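You operate a simulated robot arm through the tools that you are given. There is no shell and no other tool. Be economical: measure what you need, move in short steps, check, and stop when the job is done.

You are at the controls of a simulated robot arm. One attempt, no reset.

JOB
Free the jammed rollers with the orange lever, then dump the pressure and switch off.
Fine: blue valve down to 20 first; keep the lever down till the jam lamp is out; the dump lever stays open.

It is judged by the outcome, as a careful person would: the job done as asked, and still so three seconds after it is handed in. It fails if anything else is knocked over, pushed out of place, dropped, spilled or broken.

ROBOT AND FRAMES
A 7-joint arm with a two-finger parallel gripper on a trunk, on a base that drives. Base frame: it is fixed to the floor where the robot stands at the start and does not move with it; the origin is under the middle of the robot, x ahead of it, y to its left, z up. Units: cm, rad, N and s.
With the tool pointing down near the work surface it reaches from about 10 to 68 cm from the robot's upright axis, wherever it stands. Its first joint turns from -2.897 to 2.897 rad. Places, roughly: black reverse key [50, 0, 110]; blue valve knob [70, -10, 110]; orange reverse lever [60, 160, 130]; pressure gauge [70, 20, 130]; red dump lever [70, 20, 110]; roller isolator [70, -50, 130]; white valve knob [70, 130, 110]; yellow valve knob [70, 50, 110]. Payload 1.57 kg.
The TCP is the grasp point between the finger pads, 3 cm short of the fingertips. In the tool frame z runs along the fingers and y along their closing line. The gripper opens to 11 cm. The fingers are 2.4 cm wide and 1.2 cm thick; the gripper's body (4.8 by 11.2 cm) begins 7.8 cm behind the TCP.
Orientation is that of the tool frame in the base frame, as a unit quaternion [w, x, y, z]. With the fingers straight down and closing along the base's y, the tool's x points along the base's -x, its y along +y and its z along -z.

CONTROLS
- The arm moves only by the tool apply_moves. Its argument "series" is a list of rows, each a list of 3 entries, a list of its own where there are three numbers: the shift along the base's x, y, z in cm, then the turn, a rotation vector about the base's x, y, z in rad, then the closure, from 0 (fully open) to 1 (shut). In form: [[[dx, dy, dz], [ax, ay, az], gripper], ...]. A call has 1 to 12 rows; each row is the pose to reach, as a shift and turn from the pose commanded when the call began. A row lasts 0.2 s, in which the tool goes at most 5 cm and 0.15 rad; a call with a longer step from one row to the next is refused whole, and so is a gripper value outside its range. Where a pose cannot be reached the arm comes as near as it can. A force on the tool above 60 N (or 10 N above the force at the start of the call, whichever is more), or a blocked arm, ends the call early, and 0.2 s more pass. Each finger travels about 4.5 cm/s and halts on what it meets, pressing with about 43 N; the grip force reading is that of the motor and also rises with nothing between the fingers. The clock runs only during rows and for 0.2 s after the last one: add rows that repeat a pose to give the fingers time. The reply holds the time, the measured pose of the TCP, the force on the tool along the base axes, the opening and the grip force, in the units named above and with some noise, with the torque about the TCP (base axes, N m) and any sound that the robot's microphone picked up.
- Cameras (640 x 400 px; columns grow to the right, rows downward): "scene" is now at [2.66, 13.03, 160.6]; the picture's right is [-0.33, -0.94, 0.00], its down [-0.57, 0.20, -0.79] and it looks along [0.75, -0.26, -0.61] (base axes); focal length 286 px, centre (320, 200). "wrist" rides on the gripper at [7, 1.6, -14.1] in the tool frame; the picture's right is [-0.23, 0.97, 0.00], its down [-0.86, -0.20, -0.48] and it looks along [-0.47, -0.11, 0.88] (tool axes); focal length 222 px, centre (320, 200). There is no depth. A picture from a camera that has moved, and an enlarged one, comes with that camera's place and axes in the base frame and with its lens. The place of the scene camera against the robot may be out by one fixed shift of up to 1.2 cm in any direction.
- grab_frame(camera): a new picture of that camera. It takes no simulated time.
- lift_body(by): slides the trunk up (or, below 0, down) by that many cm; the arm and the scene camera ride with it, the base frame stays. It gives what a move gives, with no picture.
- steer(legs): drives the robot by 1 to 6 legs, each [ahead, turn to the left] in cm and rad, along the robot's own axes; the way and the turn of a leg run together, so that a leg with both is an arc; at most 150 cm and 3.142 rad a leg. The arm and the cameras ride along, it lands a little off, and it stops where it bumps. It gives what a move gives.
- turn_head(pan, tilt): turns the head with the scene camera to pan (to the left, within 2.705 rad either way) and tilt (down, from -0.506 to 1.204), counted from straight ahead of the robot. It gives what a move gives.
- enlarge(camera, box): a new picture of the part [left, top, right, bottom] of that camera's present view, enlarged. It takes no simulated time.
- job_done(): hands the job in; it is judged then, once.

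Work in short steps. Places have to be worked out from the pictures, the camera data and where the tool is seen: move nearer, look again, correct. Check each grasp and each placing, and mend what went wrong. You have 120 turns and 78 pictures in all, those below and enlarged ones among them. Open the gripper and draw the arm clear of the work before you hand the job in, unless the task says otherwise; then end with one line.

The tools are called after ">>>" as a command line: name --argument value ..., lists and objects as JSON in quotes. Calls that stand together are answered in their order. apply_moves: Moves the arm, as the interface text tells. Its arguments: {"type":"object","properties":{"series":{"type":"array","items":{"type":"array"}}},"required":["series"]} The other tools are called the same way: lift_body (by) slides the trunk up or down; steer (legs) drives the base; turn_head (pan, tilt) turns the head that bears the scene camera; grab_frame (camera) takes a picture; enlarge (camera, box) takes an enlarged picture of a part of a camera's view; job_done () hands the job in.

At the start:

```text
time: 0.0
ee_pos: [38.61, -14.47, 100.09]
tool_rot: [0.001, 0.001, 1.0, 0.0]
contact_force: [-0.1, -0.3, 0.1]
wrist_torque: [0.0, 0.0, 0.02]
opening: 10.99
grip_force: 0.1
trunk travel left (down, up): [-52.5, 6.5]
robot x, y, heading: [-0.14, -0.12, 0.003]
head pan, tilt: [-0.339, 0.653]
```

scene: 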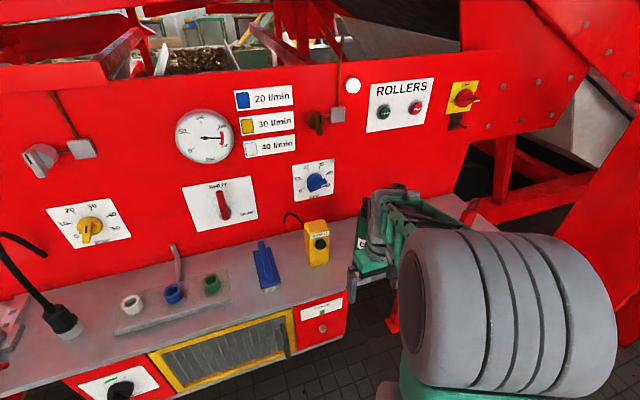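
wrist: 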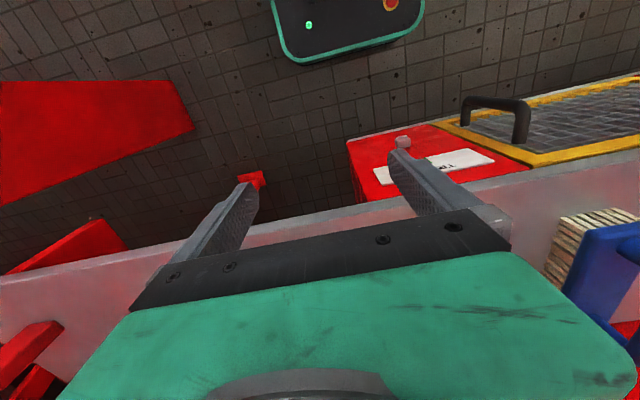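

The panel is in view: gauge, dump lever, blue valve and isolator. I'll enlarge the labels and dials first.

>>> enlarge --camera "scene" --box '[160, 60, 360, 240]'

>>> enlarge --camera "scene" --box '[300, 60, 500, 185]'

>>> enlarge --camera "scene" --box '[0, 120, 200, 270]'

>>> enlarge --camera "scene" --box '[220, 180, 360, 350]'

```text
2.22 times, centred on (260, 150) of scene
camera zoom: at [2.66, 13.03, 160.6], right [-0.33, -0.94, 0.0], down [-0.57, 0.2, -0.79], along [0.75, -0.26, -0.61], focal length 634 px, centre (453, 311)
```

zoom: 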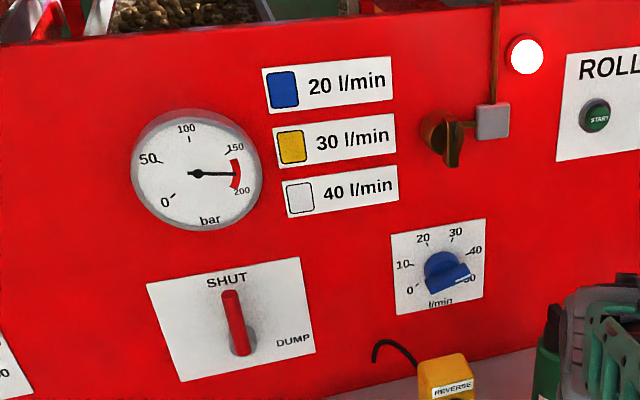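

```text
3.20 times, centred on (400, 122) of scene
camera zoom: at [2.66, 13.03, 160.6], right [-0.33, -0.94, 0.0], down [-0.57, 0.2, -0.79], along [0.75, -0.26, -0.61], focal length 914 px, centre (64, 448)
```

zoom: 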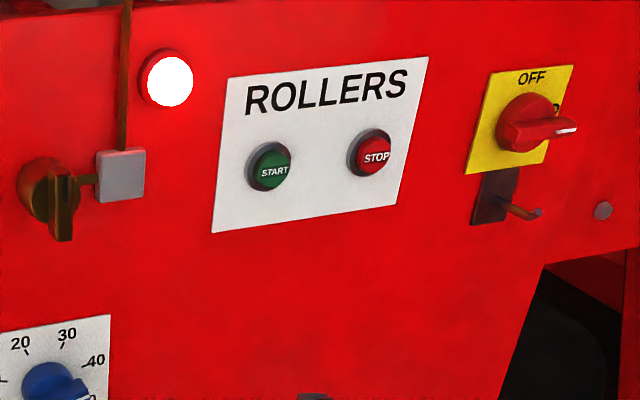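

```text
2.67 times, centred on (100, 195) of scene
camera zoom: at [2.66, 13.03, 160.6], right [-0.33, -0.94, 0.0], down [-0.57, 0.2, -0.79], along [0.75, -0.26, -0.61], focal length 761 px, centre (907, 213)
```

zoom: 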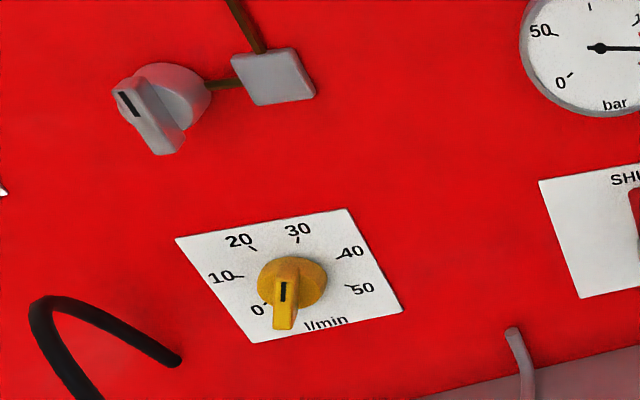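

```text
2.35 times, centred on (290, 265) of scene
camera zoom: at [2.66, 13.03, 160.6], right [-0.33, -0.94, 0.0], down [-0.57, 0.2, -0.79], along [0.75, -0.26, -0.61], focal length 672 px, centre (391, 47)
```

zoom: 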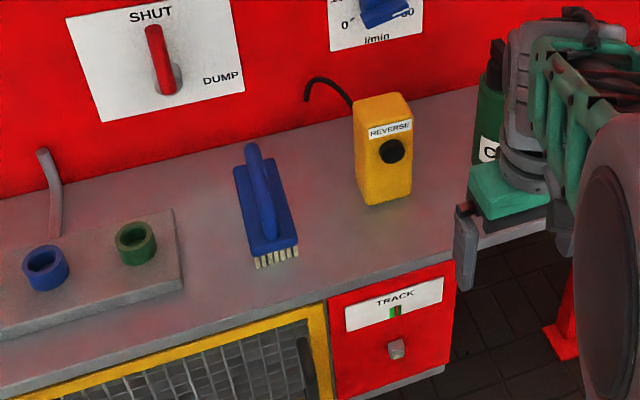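

The blue valve pointer sits near 50. A lamp near ROLLERS looks lit white. I'll turn the head left to find the orange lever.

>>> turn_head --pan 1.0 --tilt 0.35

>>> grab_frame --camera "scene"

```text
time: 1.5
ee_pos: [38.48, -14.51, 99.99]
tool_rot: [0.0, 0.0, 1.0, -0.001]
contact_force: [1.0, 0.2, -0.6]
wrist_torque: [0.04, -0.01, -0.03]
opening: 11.0
grip_force: 0.1
trunk travel left (down, up): [-52.5, 6.5]
robot x, y, heading: [0.05, 0.01, 0.002]
head pan, tilt: [1.0, 0.351]
```

```text
71 pictures are left
camera scene: at [-0.48, 23.75, 163.33], right [0.84, -0.54, 0.0], down [-0.19, -0.29, -0.94], along [0.51, 0.79, -0.34], focal length 286 px, centre (320, 200)
```

scene: 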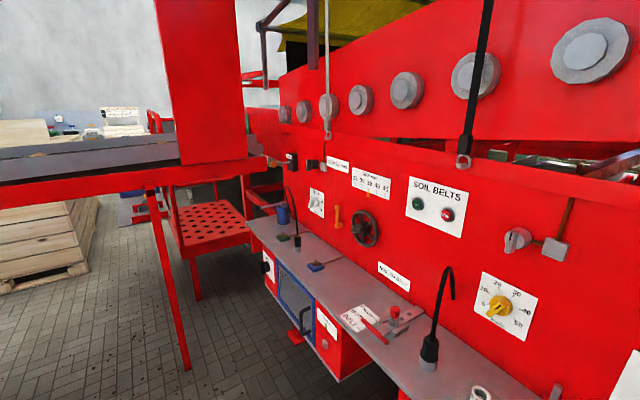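

>>> enlarge --camera "scene" --box '[240, 130, 440, 255]'

>>> enlarge --camera "scene" --box '[320, 250, 480, 370]'

```text
3.20 times, centred on (340, 192) of scene
camera zoom: at [-0.48, 23.75, 163.33], right [0.84, -0.54, 0.0], down [-0.19, -0.29, -0.94], along [0.51, 0.79, -0.34], focal length 914 px, centre (256, 224)
```

zoom: 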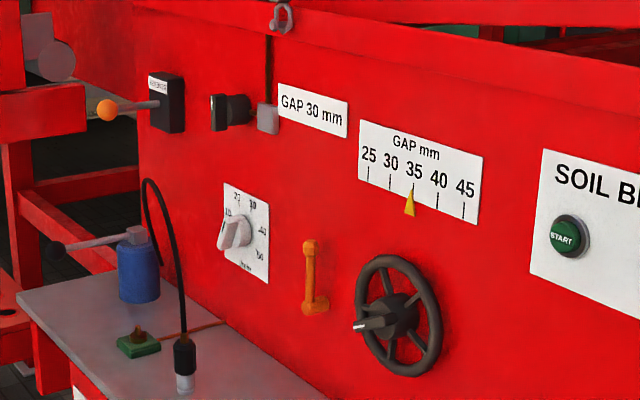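

```text
3.33 times, centred on (400, 310) of scene
camera zoom: at [-0.48, 23.75, 163.33], right [0.84, -0.54, 0.0], down [-0.19, -0.29, -0.94], along [0.51, 0.79, -0.34], focal length 952 px, centre (53, -167)
```

zoom: 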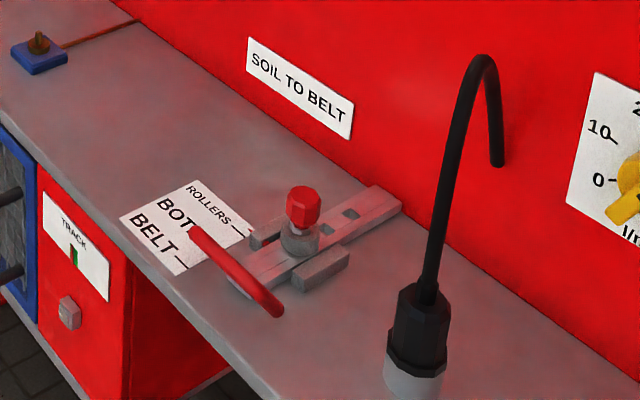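

The orange lever is the orange-ball one on the box labelled REVERSE. I'll look around the rest for the jam lamp and labels, such as on the upper and right side.

>>> turn_head --pan -0.5 --tilt 0.2

>>> grab_frame --camera "scene"

>>> turn_head --pan 0.2 --tilt 0.5

>>> grab_frame --camera "scene"

```text
time: 3.1
ee_pos: [38.53, -14.59, 99.96]
tool_rot: [-0.001, 0.0, 1.0, -0.001]
contact_force: [0.1, 1.2, 0.9]
wrist_torque: [0.02, -0.05, 0.01]
opening: 11.01
grip_force: 0.0
trunk travel left (down, up): [-52.5, 6.5]
robot x, y, heading: [-0.15, 0.04, -0.003]
head pan, tilt: [-0.499, 0.201]
```

```text
68 pictures are left
camera scene: at [2.67, 11.46, 164.73], right [-0.48, -0.88, 0.0], down [-0.18, 0.1, -0.98], along [0.86, -0.47, -0.2], focal length 286 px, centre (320, 200)
```

scene: 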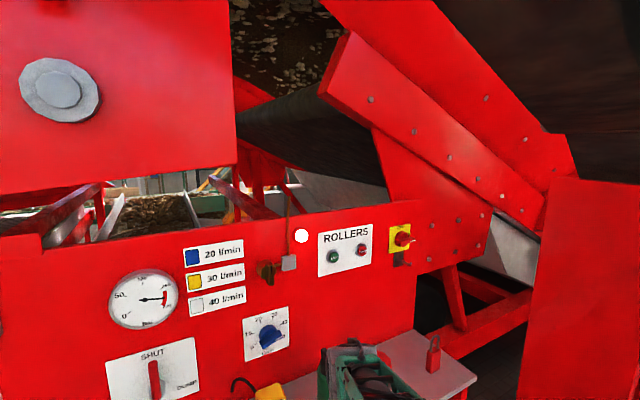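

```text
time: 4.2
ee_pos: [38.58, -14.52, 99.87]
tool_rot: [-0.001, 0.0, 1.0, -0.001]
contact_force: [-0.1, -0.1, 0.1]
wrist_torque: [0.03, -0.01, 0.01]
opening: 11.0
grip_force: 0.0
trunk travel left (down, up): [-52.5, 6.5]
robot x, y, heading: [0.18, 0.02, -0.001]
head pan, tilt: [0.201, 0.499]
```

```text
67 pictures are left
camera scene: at [3.41, 17.73, 161.97], right [0.2, -0.98, 0.0], down [-0.47, -0.1, -0.88], along [0.86, 0.17, -0.48], focal length 286 px, centre (320, 200)
```

scene: 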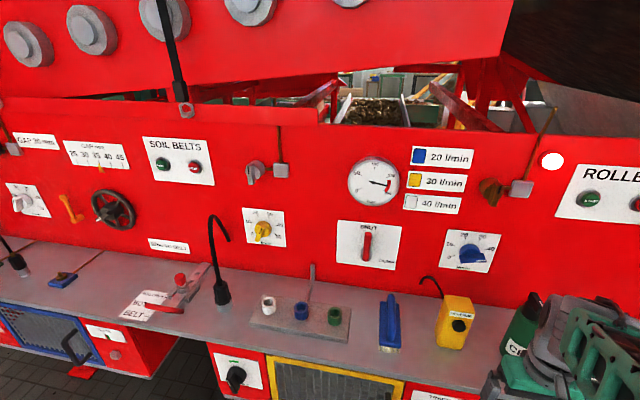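

>>> enlarge --camera "scene" --box '[100, 230, 240, 330]'

>>> enlarge --camera "scene" --box '[320, 130, 560, 290]'

```text
4.00 times, centred on (170, 280) of scene
camera zoom: at [3.41, 17.73, 161.97], right [0.2, -0.98, 0.0], down [-0.47, -0.1, -0.88], along [0.86, 0.17, -0.48], focal length 1142 px, centre (920, -120)
```

zoom: 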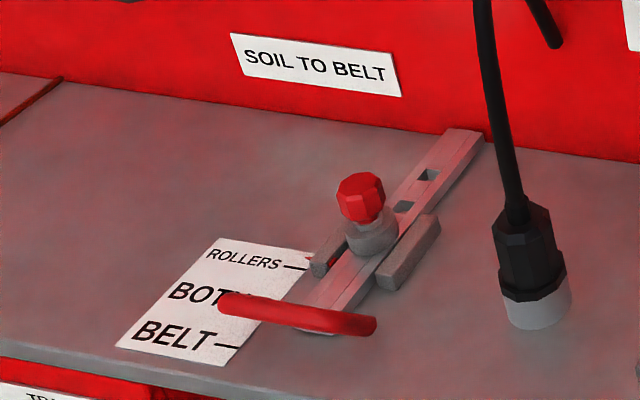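

```text
2.50 times, centred on (440, 210) of scene
camera zoom: at [3.41, 17.73, 161.97], right [0.2, -0.98, 0.0], down [-0.47, -0.1, -0.88], along [0.86, 0.17, -0.48], focal length 714 px, centre (20, 175)
```

zoom: 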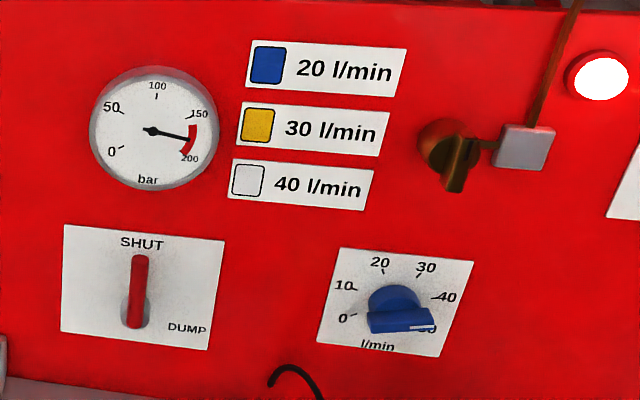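

The selector belongs to soil handling, so I leave it alone. I'll now point the tool at the panel (+x), raised a little, staying well short of the panel.

>>> apply_moves --series '[[[-0.5, 0.4, 3], [0, -0.14, 0], 0], [[-1, 0.8, 6], [0, -0.28, 0], 0], [[-1, 1.2, 9], [0, -0.42, 0], 0], [[-1, 1.6, 12], [0, -0.56, 0], 0], [[-1, 2, 13], [0, -0.7, 0], 0], [[-1, 2.4, 13.5], [0, -0.84, 0], 0], [[-1, 2.8, 14], [0, -0.98, 0], 0], [[0, 3.2, 14], [0, -1.12, 0], 0], [[1, 3.6, 14], [0, -1.26, 0], 0], [[2, 4, 14], [0, -1.4, 0], 0], [[3, 4, 14], [0, -1.5, 0], 0], [[4, 4, 14], [0, -1.571, 0], 0]]'

>>> grab_frame --camera "wrist"

>>> grab_frame --camera "scene"

```text
time: 5.7
ee_pos: [37.53, -10.89, 108.5]
tool_rot: [0.384, 0.029, 0.919, 0.083]
contact_force: [-0.2, -0.7, 0.2]
wrist_torque: [0.03, 0.01, 0.01]
opening: 11.01
grip_force: 0.1
trunk travel left (down, up): [-52.5, 6.5]
robot x, y, heading: [-0.06, -0.23, 0.003]
head pan, tilt: [0.201, 0.499]
stopped in row 7: the arm was blocked; the commanded pose is now the measured one
```

```text
64 pictures are left
camera wrist: at [22.58, -10.46, 113.62], right [0.15, 0.93, 0.33], down [0.26, -0.36, 0.9], along [0.95, -0.05, -0.3], focal length 222 px, centre (320, 200)
```

wrist: 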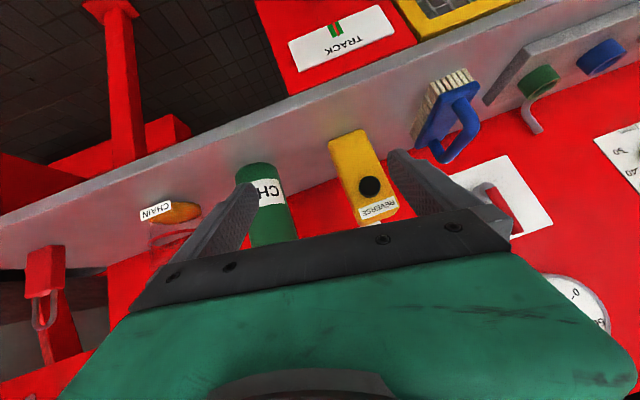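

```text
63 pictures are left
camera scene: at [3.39, 17.73, 161.96], right [0.2, -0.98, 0.0], down [-0.47, -0.1, -0.88], along [0.86, 0.17, -0.48], focal length 286 px, centre (320, 200)
```

scene: 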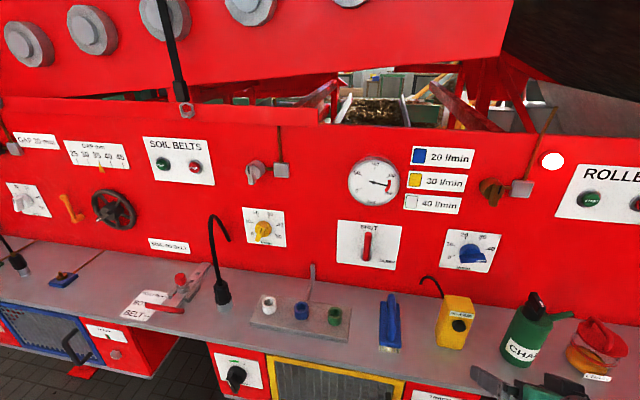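

The arm hit a joint limit while folded close in. I'll level the roll, keep about 45° of downward pitch (which also clears the box and bottle), and go up and forward.

>>> apply_moves --series '[[[1, 0, 4], [-0.06, 0, 0], 0], [[2, 0, 8], [-0.12, 0, 0], 0], [[4, 0, 12], [-0.175, 0, -0.01], 0], [[7, 0, 15], [-0.175, 0, -0.01], 1], [[10, 0, 15], [-0.175, 0, -0.01], 1], [[12, 0, 15], [-0.175, 0, -0.01], 1], [[12, 0, 15], [-0.175, 0, -0.01], 1]]'

>>> grab_frame --camera "wrist"

>>> grab_frame --camera "scene"

```text
time: 7.3
ee_pos: [49.76, -11.01, 123.88]
tool_rot: [0.388, -0.002, 0.922, -0.002]
contact_force: [0.1, 0.6, -0.8]
wrist_torque: [0.01, -0.02, 0.01]
opening: 2.19
grip_force: 0.4
trunk travel left (down, up): [-52.5, 6.5]
robot x, y, heading: [-0.11, 0.07, -0.001]
head pan, tilt: [0.201, 0.499]
```

```text
62 pictures are left
camera wrist: at [34.81, -9.44, 128.59], right [0.16, 0.98, 0.16], down [0.26, -0.19, 0.95], along [0.95, -0.11, -0.28], focal length 222 px, centre (320, 200)
```

wrist: 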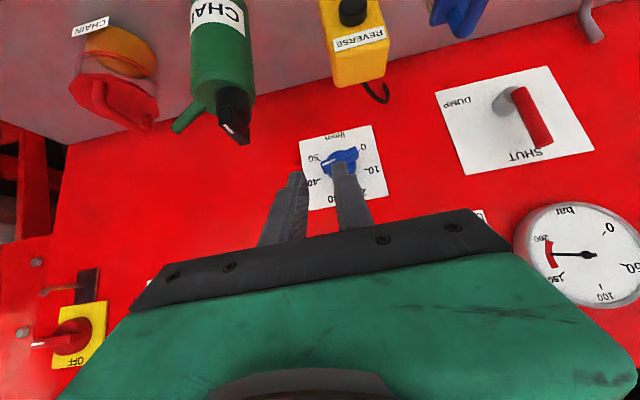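

```text
61 pictures are left
camera scene: at [3.42, 17.72, 161.96], right [0.2, -0.98, 0.0], down [-0.47, -0.1, -0.88], along [0.86, 0.18, -0.48], focal length 286 px, centre (320, 200)
```

scene: 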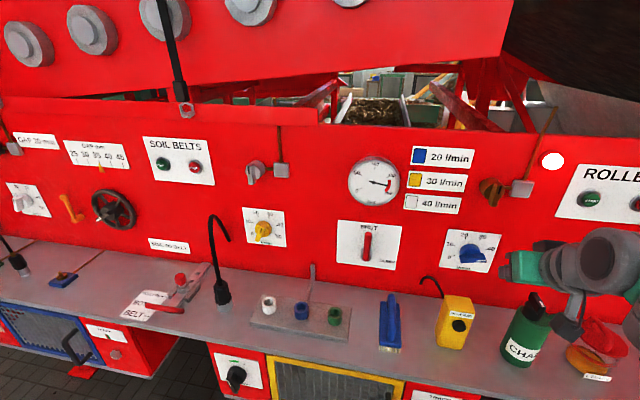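

The wrist camera sees the dial well, though upside-down. I'll enlarge it to read the pointer and the dump plate.

>>> enlarge --camera "wrist" --box '[280, 110, 420, 220]'

>>> enlarge --camera "scene" --box '[400, 200, 640, 390]'

```text
3.64 times, centred on (350, 165) of wrist
camera zoom: at [34.81, -9.44, 128.59], right [0.16, 0.98, 0.16], down [0.26, -0.19, 0.95], along [0.95, -0.11, -0.28], focal length 808 px, centre (211, 327)
```

zoom: 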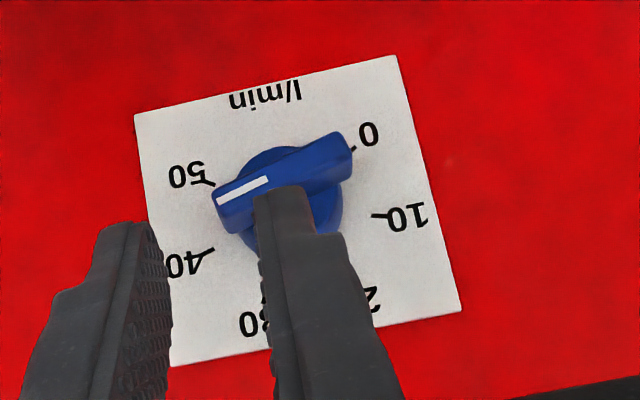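

```text
2.11 times, centred on (520, 295) of scene
camera zoom: at [3.42, 17.72, 161.96], right [0.2, -0.98, 0.0], down [-0.47, -0.1, -0.88], along [0.86, 0.18, -0.48], focal length 601 px, centre (-101, 0)
```

zoom: 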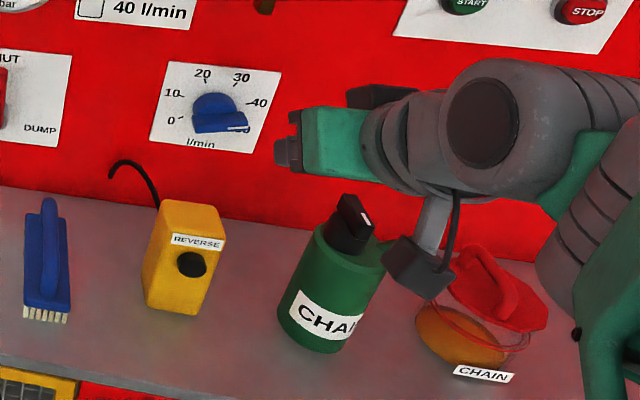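

Blue pointer is at about 47. I'll turn it by pushing with closed fingertips: first push the left end of the bar down, then push the top end left. To locate it better, I'll take a second wrist view from another place.

>>> apply_moves --series '[[[1, 4, 0], [0, 0, 0], 1], [[3, 8, 0], [0, 0, 0], 1], [[5, 12, 0], [0, 0, 0], 1], [[5, 12, 0], [0, 0, 0], 1]]'

>>> enlarge --camera "wrist" --box '[80, 0, 480, 250]'

```text
time: 8.3
ee_pos: [54.77, 0.89, 123.46]
tool_rot: [0.388, -0.002, 0.922, -0.002]
contact_force: [-0.3, 0.4, 0.2]
wrist_torque: [0.01, 0.0, -0.01]
opening: 0.02
grip_force: 21.6
trunk travel left (down, up): [-52.5, 6.5]
robot x, y, heading: [0.06, -0.23, -0.0]
head pan, tilt: [0.201, 0.499]
```

```text
1.60 times, centred on (280, 125) of wrist
camera zoom: at [39.73, 2.47, 128.32], right [0.16, 0.97, 0.16], down [0.26, -0.19, 0.95], along [0.95, -0.11, -0.28], focal length 355 px, centre (384, 320)
```

zoom: 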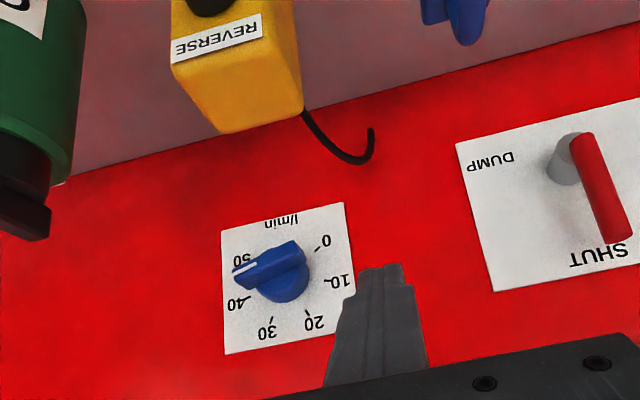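

Triangulating puts the dial centre at about (67.7, -8.8, 114.6). The bar face is at x≈64.7, and with parallax removed the pointer is really at ~40. I'll pitch steeper (30° off vertical) and bring the closed fingertips above the bar's left end.

>>> apply_moves --series '[[[1, -1.5, 0], [0, 0.1, 0], 1], [[2, -3, 0], [0, 0.2, 0], 1], [[4, -5, -1], [0, 0.273, 0], 1], [[6, -6.4, -2], [0, 0.273, 0], 1], [[8, -6.4, -2.5], [0, 0.273, 0], 1], [[9.7, -6.4, -3], [0, 0.273, 0], 1], [[9.7, -6.4, -3], [0, 0.273, 0], 1]]'

>>> enlarge --camera "wrist" --box '[200, 60, 440, 210]'

>>> enlarge --camera "scene" --box '[400, 170, 560, 290]'

```text
time: 9.9
ee_pos: [64.42, -5.42, 120.71]
tool_rot: [0.259, -0.002, 0.966, -0.001]
contact_force: [-0.7, -0.2, -0.5]
wrist_torque: [0.01, 0.01, 0.0]
opening: 0.02
grip_force: 21.5
trunk travel left (down, up): [-52.5, 6.5]
robot x, y, heading: [-0.03, -0.42, -0.002]
head pan, tilt: [0.201, 0.499]
```

```text
2.67 times, centred on (320, 135) of wrist
camera zoom: at [51.23, -3.86, 129.4], right [0.19, 0.97, 0.11], down [0.5, -0.19, 0.84], along [0.84, -0.11, -0.53], focal length 592 px, centre (320, 373)
```

zoom: 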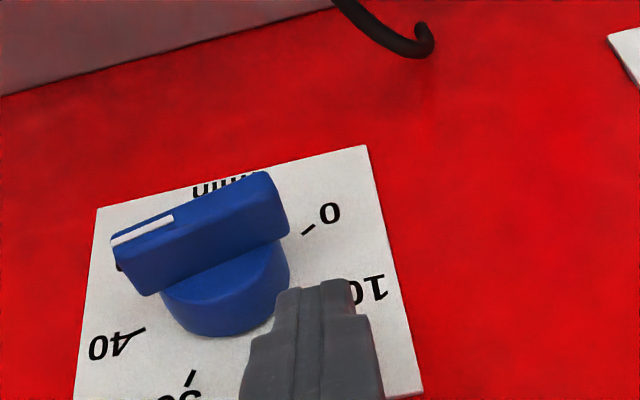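

```text
3.33 times, centred on (480, 230) of scene
camera zoom: at [3.41, 17.73, 161.96], right [0.2, -0.98, 0.0], down [-0.47, -0.1, -0.88], along [0.86, 0.18, -0.48], focal length 952 px, centre (-213, 100)
```

zoom: 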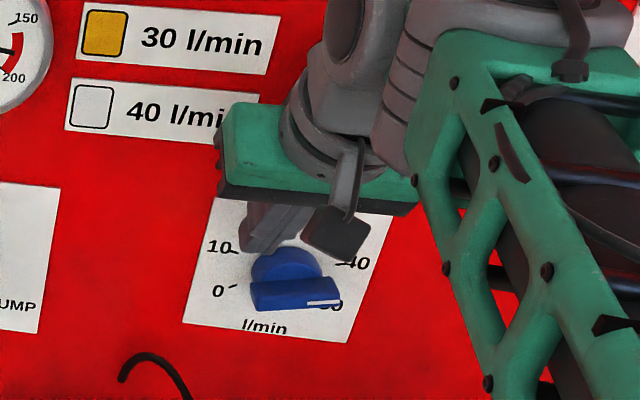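

The fingertips are above the bar's left end, as planned. I'll press down on it along an arc, first about 30°.

>>> apply_moves --series '[[[0, -0.1, -1.5], [0, 0, 0], 1], [[0, -0.1, -2.8], [0, 0, 0], 1], [[0, -0.15, -3.35], [0, 0, 0], 1], [[0, -0.34, -3.85], [0, 0, 0], 1], [[0, -0.34, -3.85], [0, 0, 0], 1]]'

>>> enlarge --camera "wrist" --box '[200, 60, 440, 210]'

```text
time: 11.1
ee_pos: [64.28, -5.64, 116.88]
tool_rot: [0.258, -0.004, 0.966, -0.001]
contact_force: [0.9, 2.2, 1.0]
wrist_torque: [0.01, -0.04, 0.0]
opening: 0.0
grip_force: 21.1
trunk travel left (down, up): [-52.5, 6.5]
robot x, y, heading: [0.14, -0.02, 0.004]
head pan, tilt: [0.201, 0.499]
```

```text
2.67 times, centred on (320, 135) of wrist
camera zoom: at [51.14, -4.15, 125.52], right [0.19, 0.98, 0.11], down [0.5, -0.19, 0.84], along [0.84, -0.11, -0.53], focal length 592 px, centre (320, 373)
```

zoom: 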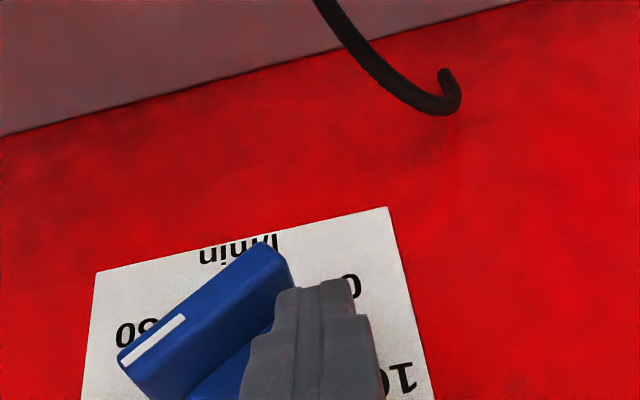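

It turns easily with a small force. I'll continue the arc until the bar is about vertical.

>>> apply_moves --series '[[[0, -0.35, -0.45], [0, 0, 0], 1], [[0, -0.8, -0.8], [0, 0, 0], 1], [[0, -1.3, -1.0], [0, 0, 0], 1], [[0, -1.3, -1.0], [0, 0, 0], 1]]'

>>> enlarge --camera "wrist" --box '[200, 60, 440, 210]'

```text
time: 12.1
ee_pos: [64.3, -5.7, 115.33]
tool_rot: [0.253, -0.01, 0.967, 0.0]
contact_force: [-3.2, 50.6, -14.1]
wrist_torque: [0.85, 0.28, 1.01]
opening: 0.0
grip_force: 22.0
trunk travel left (down, up): [-52.5, 6.5]
robot x, y, heading: [0.03, 0.01, 0.012]
head pan, tilt: [0.201, 0.499]
```

```text
2.67 times, centred on (320, 135) of wrist
camera zoom: at [51.22, -4.48, 124.13], right [0.18, 0.98, 0.11], down [0.52, -0.18, 0.84], along [0.84, -0.1, -0.54], focal length 592 px, centre (320, 373)
```

zoom: 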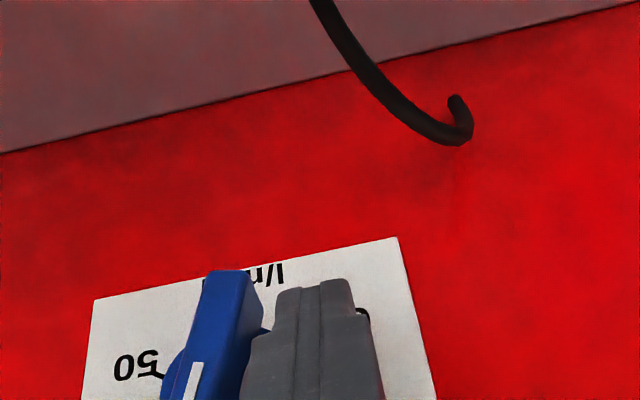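

The bar is now near vertical and the finger presses it side-on with 50 N. I'll back off left and up, then look at the dial.

>>> apply_moves --series '[[[0, 0.8, 0], [0, 0, 0], 1], [[0, 2, 1.5], [0, 0, 0], 1], [[-1, 2, 4.5], [0, 0, 0], 1], [[-4, -0.5, 8], [0, 0, 0], 1], [[-6, -3, 9], [0, 0, 0], 1], [[-6, -3, 9], [0, 0, 0], 1]]'

>>> enlarge --camera "wrist" --box '[200, 40, 440, 190]'

```text
refused: row 4 steps farther than a row can; nothing moved
```

```text
2.67 times, centred on (320, 115) of wrist
camera zoom: at [51.22, -4.48, 124.13], right [0.18, 0.98, 0.11], down [0.52, -0.18, 0.84], along [0.84, -0.1, -0.54], focal length 592 px, centre (320, 427)
```

zoom: 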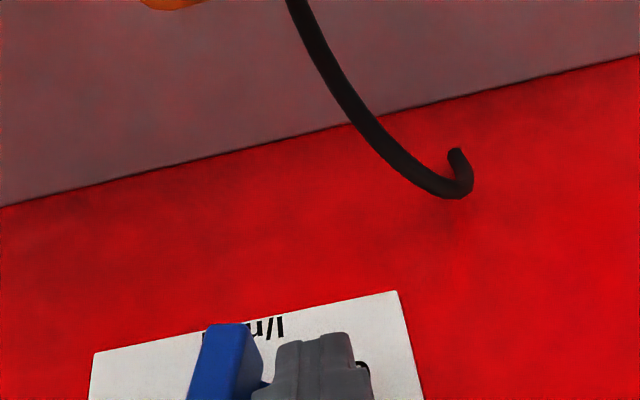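

Row 4 was too long, so I'll split the retreat into shorter steps.

>>> apply_moves --series '[[[0, 0.8, 0], [0, 0, 0], 1], [[0, 2, 1.5], [0, 0, 0], 1], [[-1, 2, 4.5], [0, 0, 0], 1], [[-3, 1, 7], [0, 0, 0], 1], [[-5, -1, 9], [0, 0, 0], 1], [[-6, -3.5, 9.5], [0, 0, 0], 1], [[-6, -3.5, 9.5], [0, 0, 0], 1]]'

>>> enlarge --camera "wrist" --box '[200, 40, 440, 190]'

```text
time: 13.7
ee_pos: [58.38, -10.51, 125.31]
tool_rot: [0.258, -0.003, 0.966, -0.002]
contact_force: [0.0, -1.0, 0.4]
wrist_torque: [0.01, 0.01, 0.01]
opening: 0.02
grip_force: 21.3
trunk travel left (down, up): [-52.5, 6.5]
robot x, y, heading: [0.09, 0.07, 0.003]
head pan, tilt: [0.201, 0.499]
```

```text
2.67 times, centred on (320, 115) of wrist
camera zoom: at [45.3, -8.97, 134.08], right [0.19, 0.98, 0.11], down [0.5, -0.19, 0.84], along [0.84, -0.11, -0.53], focal length 592 px, centre (320, 427)
```

zoom: 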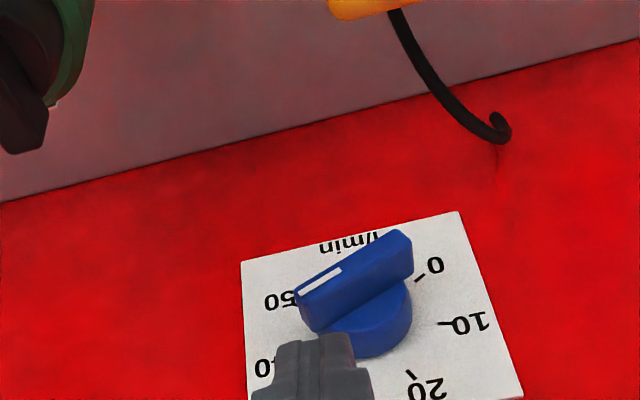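

The knob swung back during my retreat, since the finger moved up while still touching the bar. I'll repeat the push to about 65° and then retreat straight left.

>>> apply_moves --series '[[[1.5, 3, -1], [0, 0, 0], 1], [[3, 5.3, -3], [0, 0, 0], 1], [[6, 5.3, -4.6], [0, 0, 0], 1], [[6, 5.2, -6.6], [0, 0, 0], 1], [[6, 5.0, -8], [0, 0, 0], 1], [[6, 4.75, -8.45], [0, 0, 0], 1], [[6, 4.4, -8.9], [0, 0, 0], 1], [[6, 4.15, -9.15], [0, 0, 0], 1], [[6, 4.15, -9.15], [0, 0, 0], 1]]'

>>> enlarge --camera "wrist" --box '[200, 60, 440, 210]'

```text
time: 15.7
ee_pos: [64.28, -5.71, 116.22]
tool_rot: [0.259, -0.006, 0.966, -0.002]
contact_force: [0.3, 35.2, 4.6]
wrist_torque: [0.53, -0.16, 0.75]
opening: 0.01
grip_force: 20.9
trunk travel left (down, up): [-52.5, 6.5]
robot x, y, heading: [0.03, 0.05, 0.008]
head pan, tilt: [0.201, 0.499]
```

```text
2.67 times, centred on (320, 135) of wrist
camera zoom: at [51.24, -4.27, 124.94], right [0.19, 0.98, 0.11], down [0.5, -0.19, 0.84], along [0.84, -0.1, -0.53], focal length 592 px, centre (320, 373)
```

zoom: 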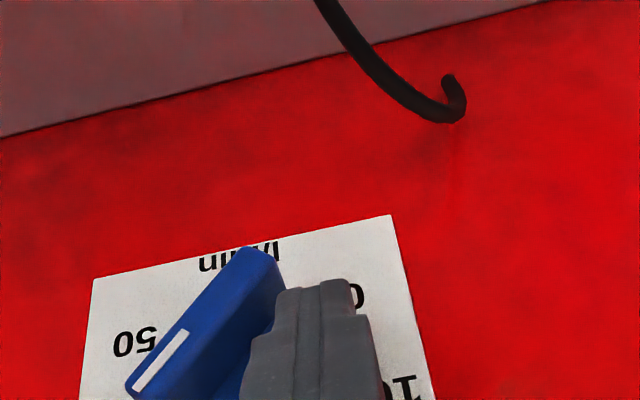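

The 35 N sideways force suggests the fingertip is wedged against the knob's disc. I'll back off, pull out about 0.9 cm in x so only the raised bar is touched, and look.

>>> apply_moves --series '[[[0, 0.8, 0], [0, 0, 0], 1], [[-0.9, 0.8, 0], [0, 0, 0], 1], [[-0.9, 0.4, -0.2], [0, 0, 0], 1], [[-0.9, 0.0, -0.6], [0, 0, 0], 1], [[-0.9, -0.4, -0.9], [0, 0, 0], 1], [[-0.9, -0.4, -0.9], [0, 0, 0], 1]]'

>>> enlarge --camera "wrist" --box '[200, 60, 440, 210]'

```text
time: 17.1
ee_pos: [63.38, -6.74, 115.21]
tool_rot: [0.258, -0.002, 0.966, -0.001]
contact_force: [-1.0, -0.4, 1.6]
wrist_torque: [0.03, 0.04, -0.01]
opening: 0.0
grip_force: 21.9
trunk travel left (down, up): [-52.5, 6.5]
robot x, y, heading: [0.14, 0.19, -0.001]
head pan, tilt: [0.201, 0.499]
```

```text
2.67 times, centred on (320, 135) of wrist
camera zoom: at [50.31, -5.23, 123.93], right [0.19, 0.97, 0.11], down [0.5, -0.19, 0.84], along [0.84, -0.11, -0.53], focal length 592 px, centre (320, 373)
```

zoom: 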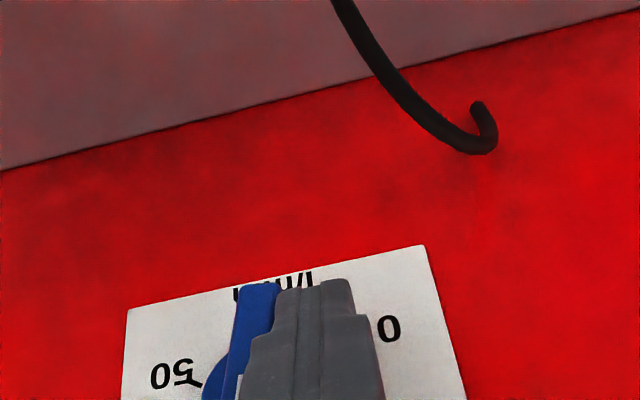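

It's low force now and the bar is nearly vertical. I'll retreat left, then back, then up, and check it stayed.

>>> apply_moves --series '[[[0, 2, 0], [0, 0, 0], 1], [[-2, 3, 0], [0, 0, 0], 1], [[-6, 3, 1], [0, 0, 0], 1], [[-6, 2, 5], [0, 0, 0], 1], [[-6, -1, 8.5], [0, 0, 0], 1], [[-6, -5.5, 9], [0, 0, 0], 1], [[-6, -7, 9], [0, 0, 0], 1], [[-6, -7, 9], [0, 0, 0], 1]]'

>>> enlarge --camera "wrist" --box '[220, 40, 460, 190]'

```text
time: 18.9
ee_pos: [57.23, -13.73, 124.29]
tool_rot: [0.258, -0.002, 0.966, -0.002]
contact_force: [-0.3, 1.0, 0.3]
wrist_torque: [-0.02, 0.0, 0.0]
opening: 0.0
grip_force: 21.2
trunk travel left (down, up): [-52.5, 6.5]
robot x, y, heading: [0.17, 0.05, 0.0]
head pan, tilt: [0.201, 0.499]
```

```text
2.67 times, centred on (340, 115) of wrist
camera zoom: at [44.13, -12.15, 133.01], right [0.19, 0.98, 0.11], down [0.5, -0.19, 0.84], along [0.84, -0.11, -0.53], focal length 592 px, centre (267, 427)
```

zoom: 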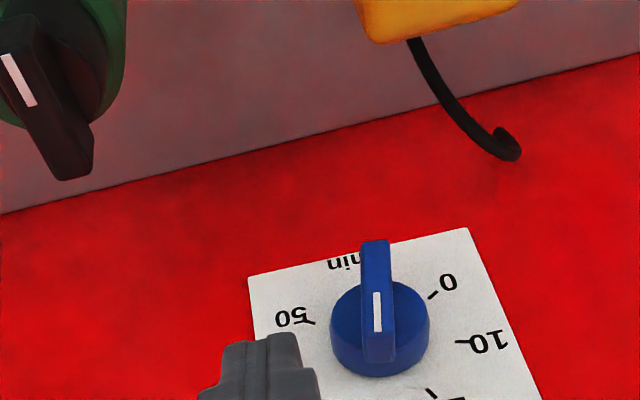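

The knob stayed this time, at about 26–27. Now I'll go to the right of the top end and push it left to 20.

>>> apply_moves --series '[[[0.5, 1, -3], [0, 0, 0], 1], [[2, 1, -5.3], [0, 0, 0], 1], [[5, 1, -5.3], [0, 0, 0], 1], [[6.2, 1.5, -5.3], [0, 0, 0], 1], [[6.2, 2.5, -5.3], [0, 0, 0], 1], [[6.2, 3.3, -5.3], [0, 0, 0], 1], [[6.2, 3.75, -5.3], [0, 0, 0], 1], [[6.2, 3.75, -5.3], [0, 0, 0], 1]]'

>>> enlarge --camera "wrist" --box '[200, 60, 440, 210]'

```text
time: 20.7
ee_pos: [63.58, -9.94, 119.12]
tool_rot: [0.26, -0.002, 0.966, -0.002]
contact_force: [0.4, -3.4, 8.9]
wrist_torque: [0.0, -0.03, 0.0]
opening: 0.0
grip_force: 22.0
trunk travel left (down, up): [-52.5, 6.5]
robot x, y, heading: [-0.3, 0.24, 0.002]
head pan, tilt: [0.201, 0.499]
```

```text
2.67 times, centred on (320, 135) of wrist
camera zoom: at [50.44, -8.48, 127.84], right [0.19, 0.97, 0.11], down [0.5, -0.19, 0.84], along [0.84, -0.11, -0.53], focal length 592 px, centre (320, 373)
```

zoom: 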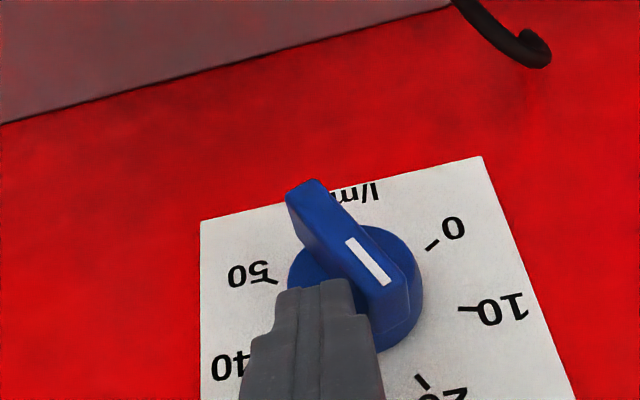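

The pointer computes to ~22° left of vertical and the 20 mark is at ~25–28°, so I'll nudge 0.2 cm more, then retreat to the right and back, and read it.

>>> apply_moves --series '[[[0, 0.22, 0], [0, 0, 0], 1], [[0, 0.22, 0], [0, 0, 0], 1], [[0, -2, 0], [0, 0, 0], 1], [[-3, -3, 0], [0, 0, 0], 1], [[-7, -3, 2], [0, 0, 0], 1], [[-9, -1, 5], [0, 0, 0], 1], [[-9, -1, 7], [0, 0, 0], 1], [[-9, -1, 7], [0, 0, 0], 1]]'

>>> enlarge --camera "wrist" --box '[240, 80, 440, 205]'

```text
time: 22.5
ee_pos: [54.5, -10.9, 126.06]
tool_rot: [0.258, -0.004, 0.966, -0.001]
contact_force: [0.0, 0.0, 0.2]
wrist_torque: [-0.03, 0.01, 0.02]
opening: 0.0
grip_force: 21.2
trunk travel left (down, up): [-52.5, 6.5]
robot x, y, heading: [0.16, -0.06, -0.0]
head pan, tilt: [0.201, 0.499]
```

```text
3.20 times, centred on (340, 142) of wrist
camera zoom: at [41.36, -9.37, 134.8], right [0.19, 0.98, 0.11], down [0.5, -0.19, 0.84], along [0.84, -0.11, -0.53], focal length 711 px, centre (256, 384)
```

zoom: 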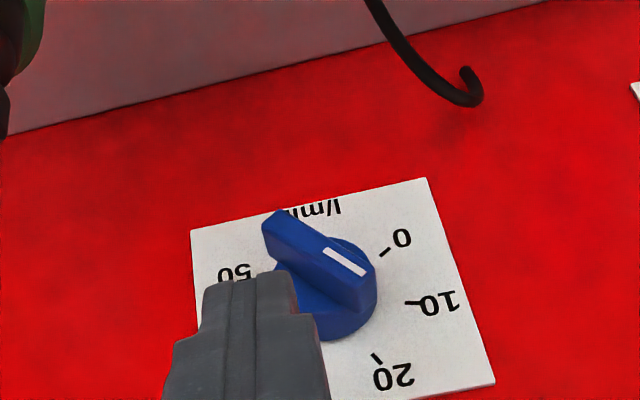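

Now it reads ~-38° (about 17), slightly past. I'll come in on the left side of the top end and nudge it back to the right.

>>> apply_moves --series '[[[0, 4, -1], [0, 0, 0], 1], [[1, 6.6, -4], [0, 0, 0], 1], [[4, 6.6, -6.5], [0, 0, 0], 1], [[7, 6.6, -7.6], [0, 0, 0], 1], [[9, 6.6, -7.6], [0, 0, 0], 1], [[9, 5.8, -7.6], [0, 0, 0], 1], [[9, 5.3, -7.6], [0, 0, 0], 1], [[9, 5.3, -7.6], [0, 0, 0], 1]]'

>>> enlarge --camera "wrist" --box '[200, 60, 440, 210]'

```text
time: 24.3
ee_pos: [63.56, -5.43, 118.34]
tool_rot: [0.258, -0.002, 0.966, -0.002]
contact_force: [0.8, 1.9, 0.7]
wrist_torque: [0.01, -0.02, 0.04]
opening: 0.0
grip_force: 21.8
trunk travel left (down, up): [-52.5, 6.5]
robot x, y, heading: [-0.07, -0.28, -0.001]
head pan, tilt: [0.201, 0.499]
```

```text
2.67 times, centred on (320, 135) of wrist
camera zoom: at [50.4, -4.1, 127.02], right [0.19, 0.98, 0.11], down [0.5, -0.19, 0.84], along [0.84, -0.11, -0.53], focal length 592 px, centre (320, 373)
```

zoom: 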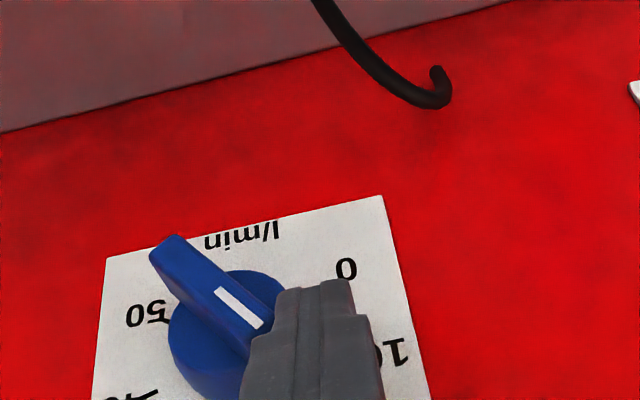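

It's just at contact at 38°. Moving 0.45 cm to the right should bring it to 25°.

>>> apply_moves --series '[[[0, -0.25, 0], [0, 0, 0], 1], [[0, -0.45, 0], [0, 0, 0], 1], [[0, -0.45, 0], [0, 0, 0], 1], [[0, 1, 0], [0, 0, 0], 1], [[0, 2, 0], [0, 0, 0], 1], [[-4, 2.5, 0], [0, 0, 0], 1], [[-8, 2.5, 2], [0, 0, 0], 1], [[-9, -1, 5], [0, 0, 0], 1], [[-9, -1, 7], [0, 0, 0], 1]]'

>>> enlarge --camera "wrist" --box '[180, 70, 380, 195]'

```text
time: 26.3
ee_pos: [54.54, -6.68, 125.39]
tool_rot: [0.257, -0.003, 0.966, -0.001]
contact_force: [0.4, 0.1, -0.4]
wrist_torque: [0.0, -0.03, -0.01]
opening: 0.0
grip_force: 21.6
trunk travel left (down, up): [-52.5, 6.5]
robot x, y, heading: [0.23, 0.25, 0.001]
head pan, tilt: [0.201, 0.499]
```

```text
3.20 times, centred on (280, 132) of wrist
camera zoom: at [41.48, -5.19, 134.17], right [0.19, 0.98, 0.11], down [0.5, -0.19, 0.84], along [0.84, -0.11, -0.53], focal length 711 px, centre (448, 416)
```

zoom: 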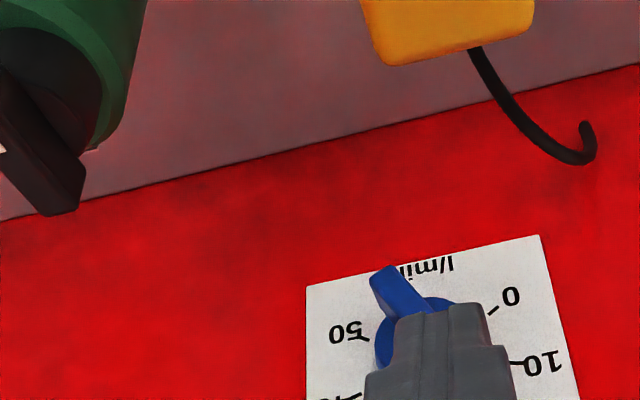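

I need a clear view, so I'll shift the hand left and up.

>>> apply_moves --series '[[[-1, 4, 1], [0, 0, 0], 1], [[-3, 8, 2], [0, 0, 0], 1], [[-3, 8, 2], [0, 0, 0], 1]]'

>>> enlarge --camera "wrist" --box '[140, 90, 320, 202]'

>>> enlarge --camera "scene" --box '[400, 170, 560, 290]'

```text
time: 27.1
ee_pos: [51.58, 1.17, 127.44]
tool_rot: [0.258, -0.002, 0.966, -0.002]
contact_force: [-0.3, -1.5, 0.5]
wrist_torque: [-0.02, 0.0, 0.0]
opening: 0.0
grip_force: 21.4
trunk travel left (down, up): [-52.5, 6.5]
robot x, y, heading: [0.09, 0.08, 0.001]
head pan, tilt: [0.201, 0.499]
```

```text
3.56 times, centred on (230, 146) of wrist
camera zoom: at [38.47, 2.8, 136.18], right [0.19, 0.97, 0.11], down [0.5, -0.19, 0.84], along [0.84, -0.11, -0.53], focal length 790 px, centre (640, 392)
```

zoom: 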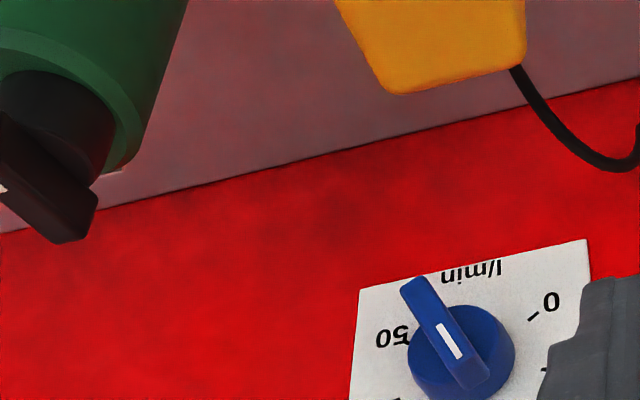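

```text
3.33 times, centred on (480, 230) of scene
camera zoom: at [3.4, 17.77, 161.96], right [0.2, -0.98, 0.0], down [-0.47, -0.1, -0.88], along [0.86, 0.17, -0.48], focal length 952 px, centre (-213, 100)
```

zoom: 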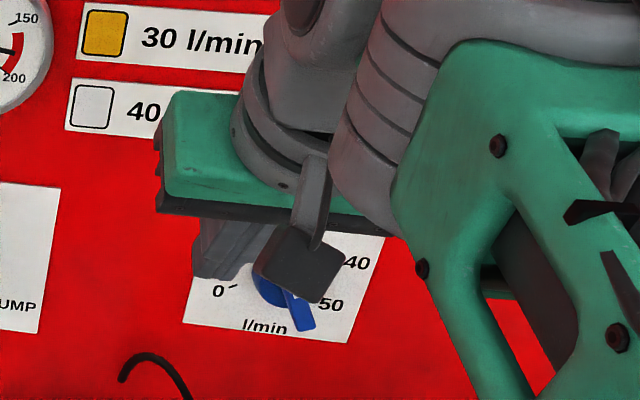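

The pointer now computes to 25.7° left of vertical, which is the 20 mark. Next I tuck the arm in and point the tool down for driving to the lever.

>>> apply_moves --series '[[[-4, 0, 0], [0, 0.13, 0], 1], [[-8, 0, 0], [0, 0.26, 0], 1], [[-12, 0, 0], [0, 0.39, 0], 1], [[-16, -0.5, 0], [0, 0.52, 0], 1], [[-20, -1, 0], [0, 0.52, 0], 1], [[-20, -1, 0], [0, 0.52, 0], 1]]'

>>> turn_head --pan 0.0 --tilt 0.5

>>> grab_frame --camera "scene"

```text
time: 28.5
ee_pos: [31.38, 0.09, 127.22]
tool_rot: [0.0, -0.001, 1.0, -0.001]
contact_force: [0.2, -0.8, 0.4]
wrist_torque: [0.02, 0.01, 0.0]
opening: 0.02
grip_force: 21.7
out of reach, approached as far as the arm can: row 3, 4
trunk travel left (down, up): [-52.5, 6.5]
robot x, y, heading: [-0.07, -0.11, -0.001]
head pan, tilt: [0.201, 0.499]
```

```text
time: 29.2
ee_pos: [31.37, 0.14, 127.3]
tool_rot: [0.002, -0.003, 1.0, 0.0]
contact_force: [-0.7, -0.4, 1.1]
wrist_torque: [0.01, 0.04, -0.02]
opening: 0.0
grip_force: 21.4
trunk travel left (down, up): [-52.5, 6.5]
robot x, y, heading: [0.14, -0.12, 0.005]
head pan, tilt: [0.0, 0.499]
```

```text
42 pictures are left
camera scene: at [3.57, 15.95, 161.96], right [0.0, -1.0, 0.0], down [-0.48, 0.0, -0.88], along [0.88, 0.0, -0.48], focal length 286 px, centre (320, 200)
```

scene: 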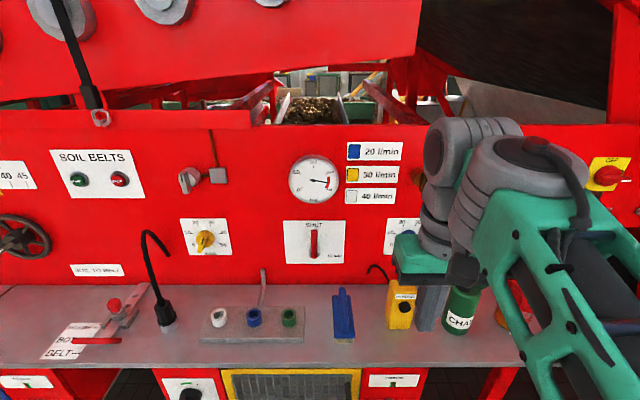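

Shelf edge is at x≈43. I'll turn left and drive partway along the panel, then check.

>>> steer --legs '[[0, 1.571], [90, 0]]'

>>> turn_head --pan -0.4 --tilt 0.4

>>> grab_frame --camera "scene"

```text
time: 37.7
ee_pos: [1.61, 121.44, 127.25]
tool_rot: [0.002, -0.703, 0.711, 0.001]
contact_force: [-0.5, 0.1, -0.1]
wrist_torque: [-0.04, 0.04, 0.01]
opening: 0.0
grip_force: 21.1
trunk travel left (down, up): [-52.5, 6.5]
robot x, y, heading: [1.25, 90.11, 1.557]
head pan, tilt: [0.0, 0.499]
```

```text
time: 38.6
ee_pos: [1.63, 121.39, 127.31]
tool_rot: [0.002, -0.704, 0.711, 0.001]
contact_force: [-0.1, -0.3, -0.1]
wrist_torque: [0.01, 0.0, 0.01]
opening: 0.0
grip_force: 21.2
trunk travel left (down, up): [-52.5, 6.5]
robot x, y, heading: [1.43, 90.03, 1.555]
head pan, tilt: [-0.4, 0.4]
```

```text
41 pictures are left
camera scene: at [-9.96, 93.17, 162.87], right [0.91, -0.4, 0.0], down [-0.16, -0.36, -0.92], along [0.37, 0.84, -0.39], focal length 286 px, centre (320, 200)
```

scene: 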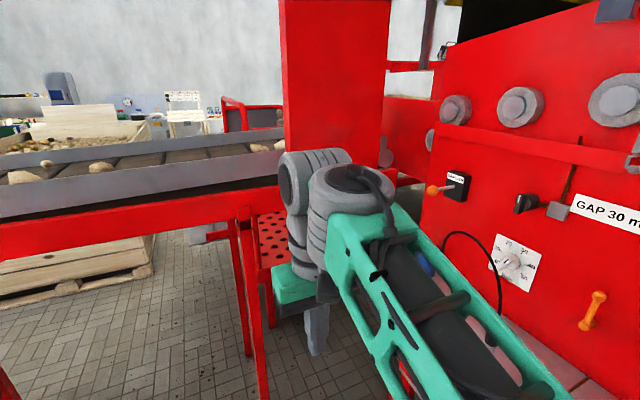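

Ball triangulates to about (57.6, 157.4, 130), and the table is at y≈200. I'll drive 42 cm further, then turn to face the panel.

>>> steer --legs '[[42, 0], [0, -1.555]]'

>>> turn_head --pan 0.2 --tilt 0.45

>>> grab_frame --camera "scene"

>>> grab_frame --camera "wrist"

```text
time: 45.0
ee_pos: [33.64, 133.13, 127.2]
tool_rot: [0.001, -0.004, 1.0, 0.0]
contact_force: [0.5, -0.5, 0.7]
wrist_torque: [-0.01, 0.01, 0.02]
opening: 0.03
grip_force: 21.1
trunk travel left (down, up): [-52.5, 6.5]
robot x, y, heading: [2.31, 132.64, 0.001]
head pan, tilt: [-0.4, 0.4]
```

```text
time: 46.0
ee_pos: [33.58, 133.02, 127.27]
tool_rot: [0.002, -0.004, 1.0, -0.001]
contact_force: [-0.3, -0.1, -0.4]
wrist_torque: [0.02, -0.01, 0.02]
opening: 0.02
grip_force: 21.3
trunk travel left (down, up): [-52.5, 6.5]
robot x, y, heading: [2.01, 132.91, 0.006]
head pan, tilt: [0.201, 0.45]
```

```text
40 pictures are left
camera scene: at [5.64, 150.53, 162.41], right [0.2, -0.98, 0.0], down [-0.43, -0.09, -0.9], along [0.88, 0.18, -0.44], focal length 286 px, centre (320, 200)
```

scene: 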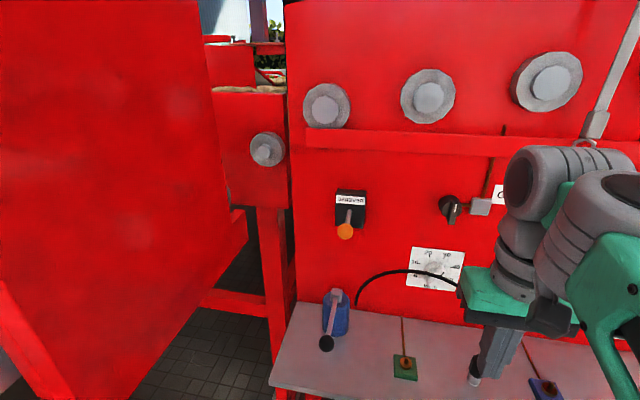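

```text
39 pictures are left
camera wrist: at [26.56, 134.54, 141.29], right [0.22, 0.98, 0.0], down [0.86, -0.19, 0.48], along [0.47, -0.11, -0.88], focal length 222 px, centre (320, 200)
```

wrist: 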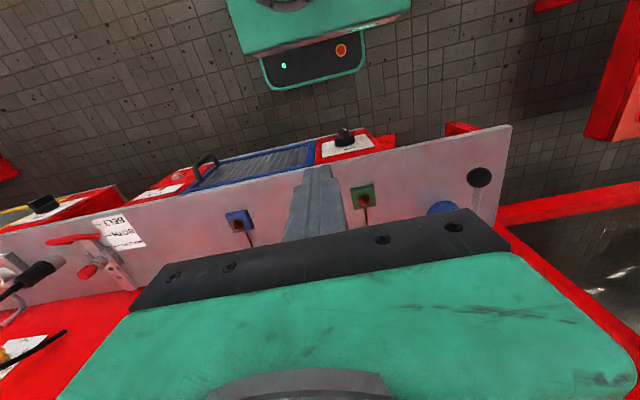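

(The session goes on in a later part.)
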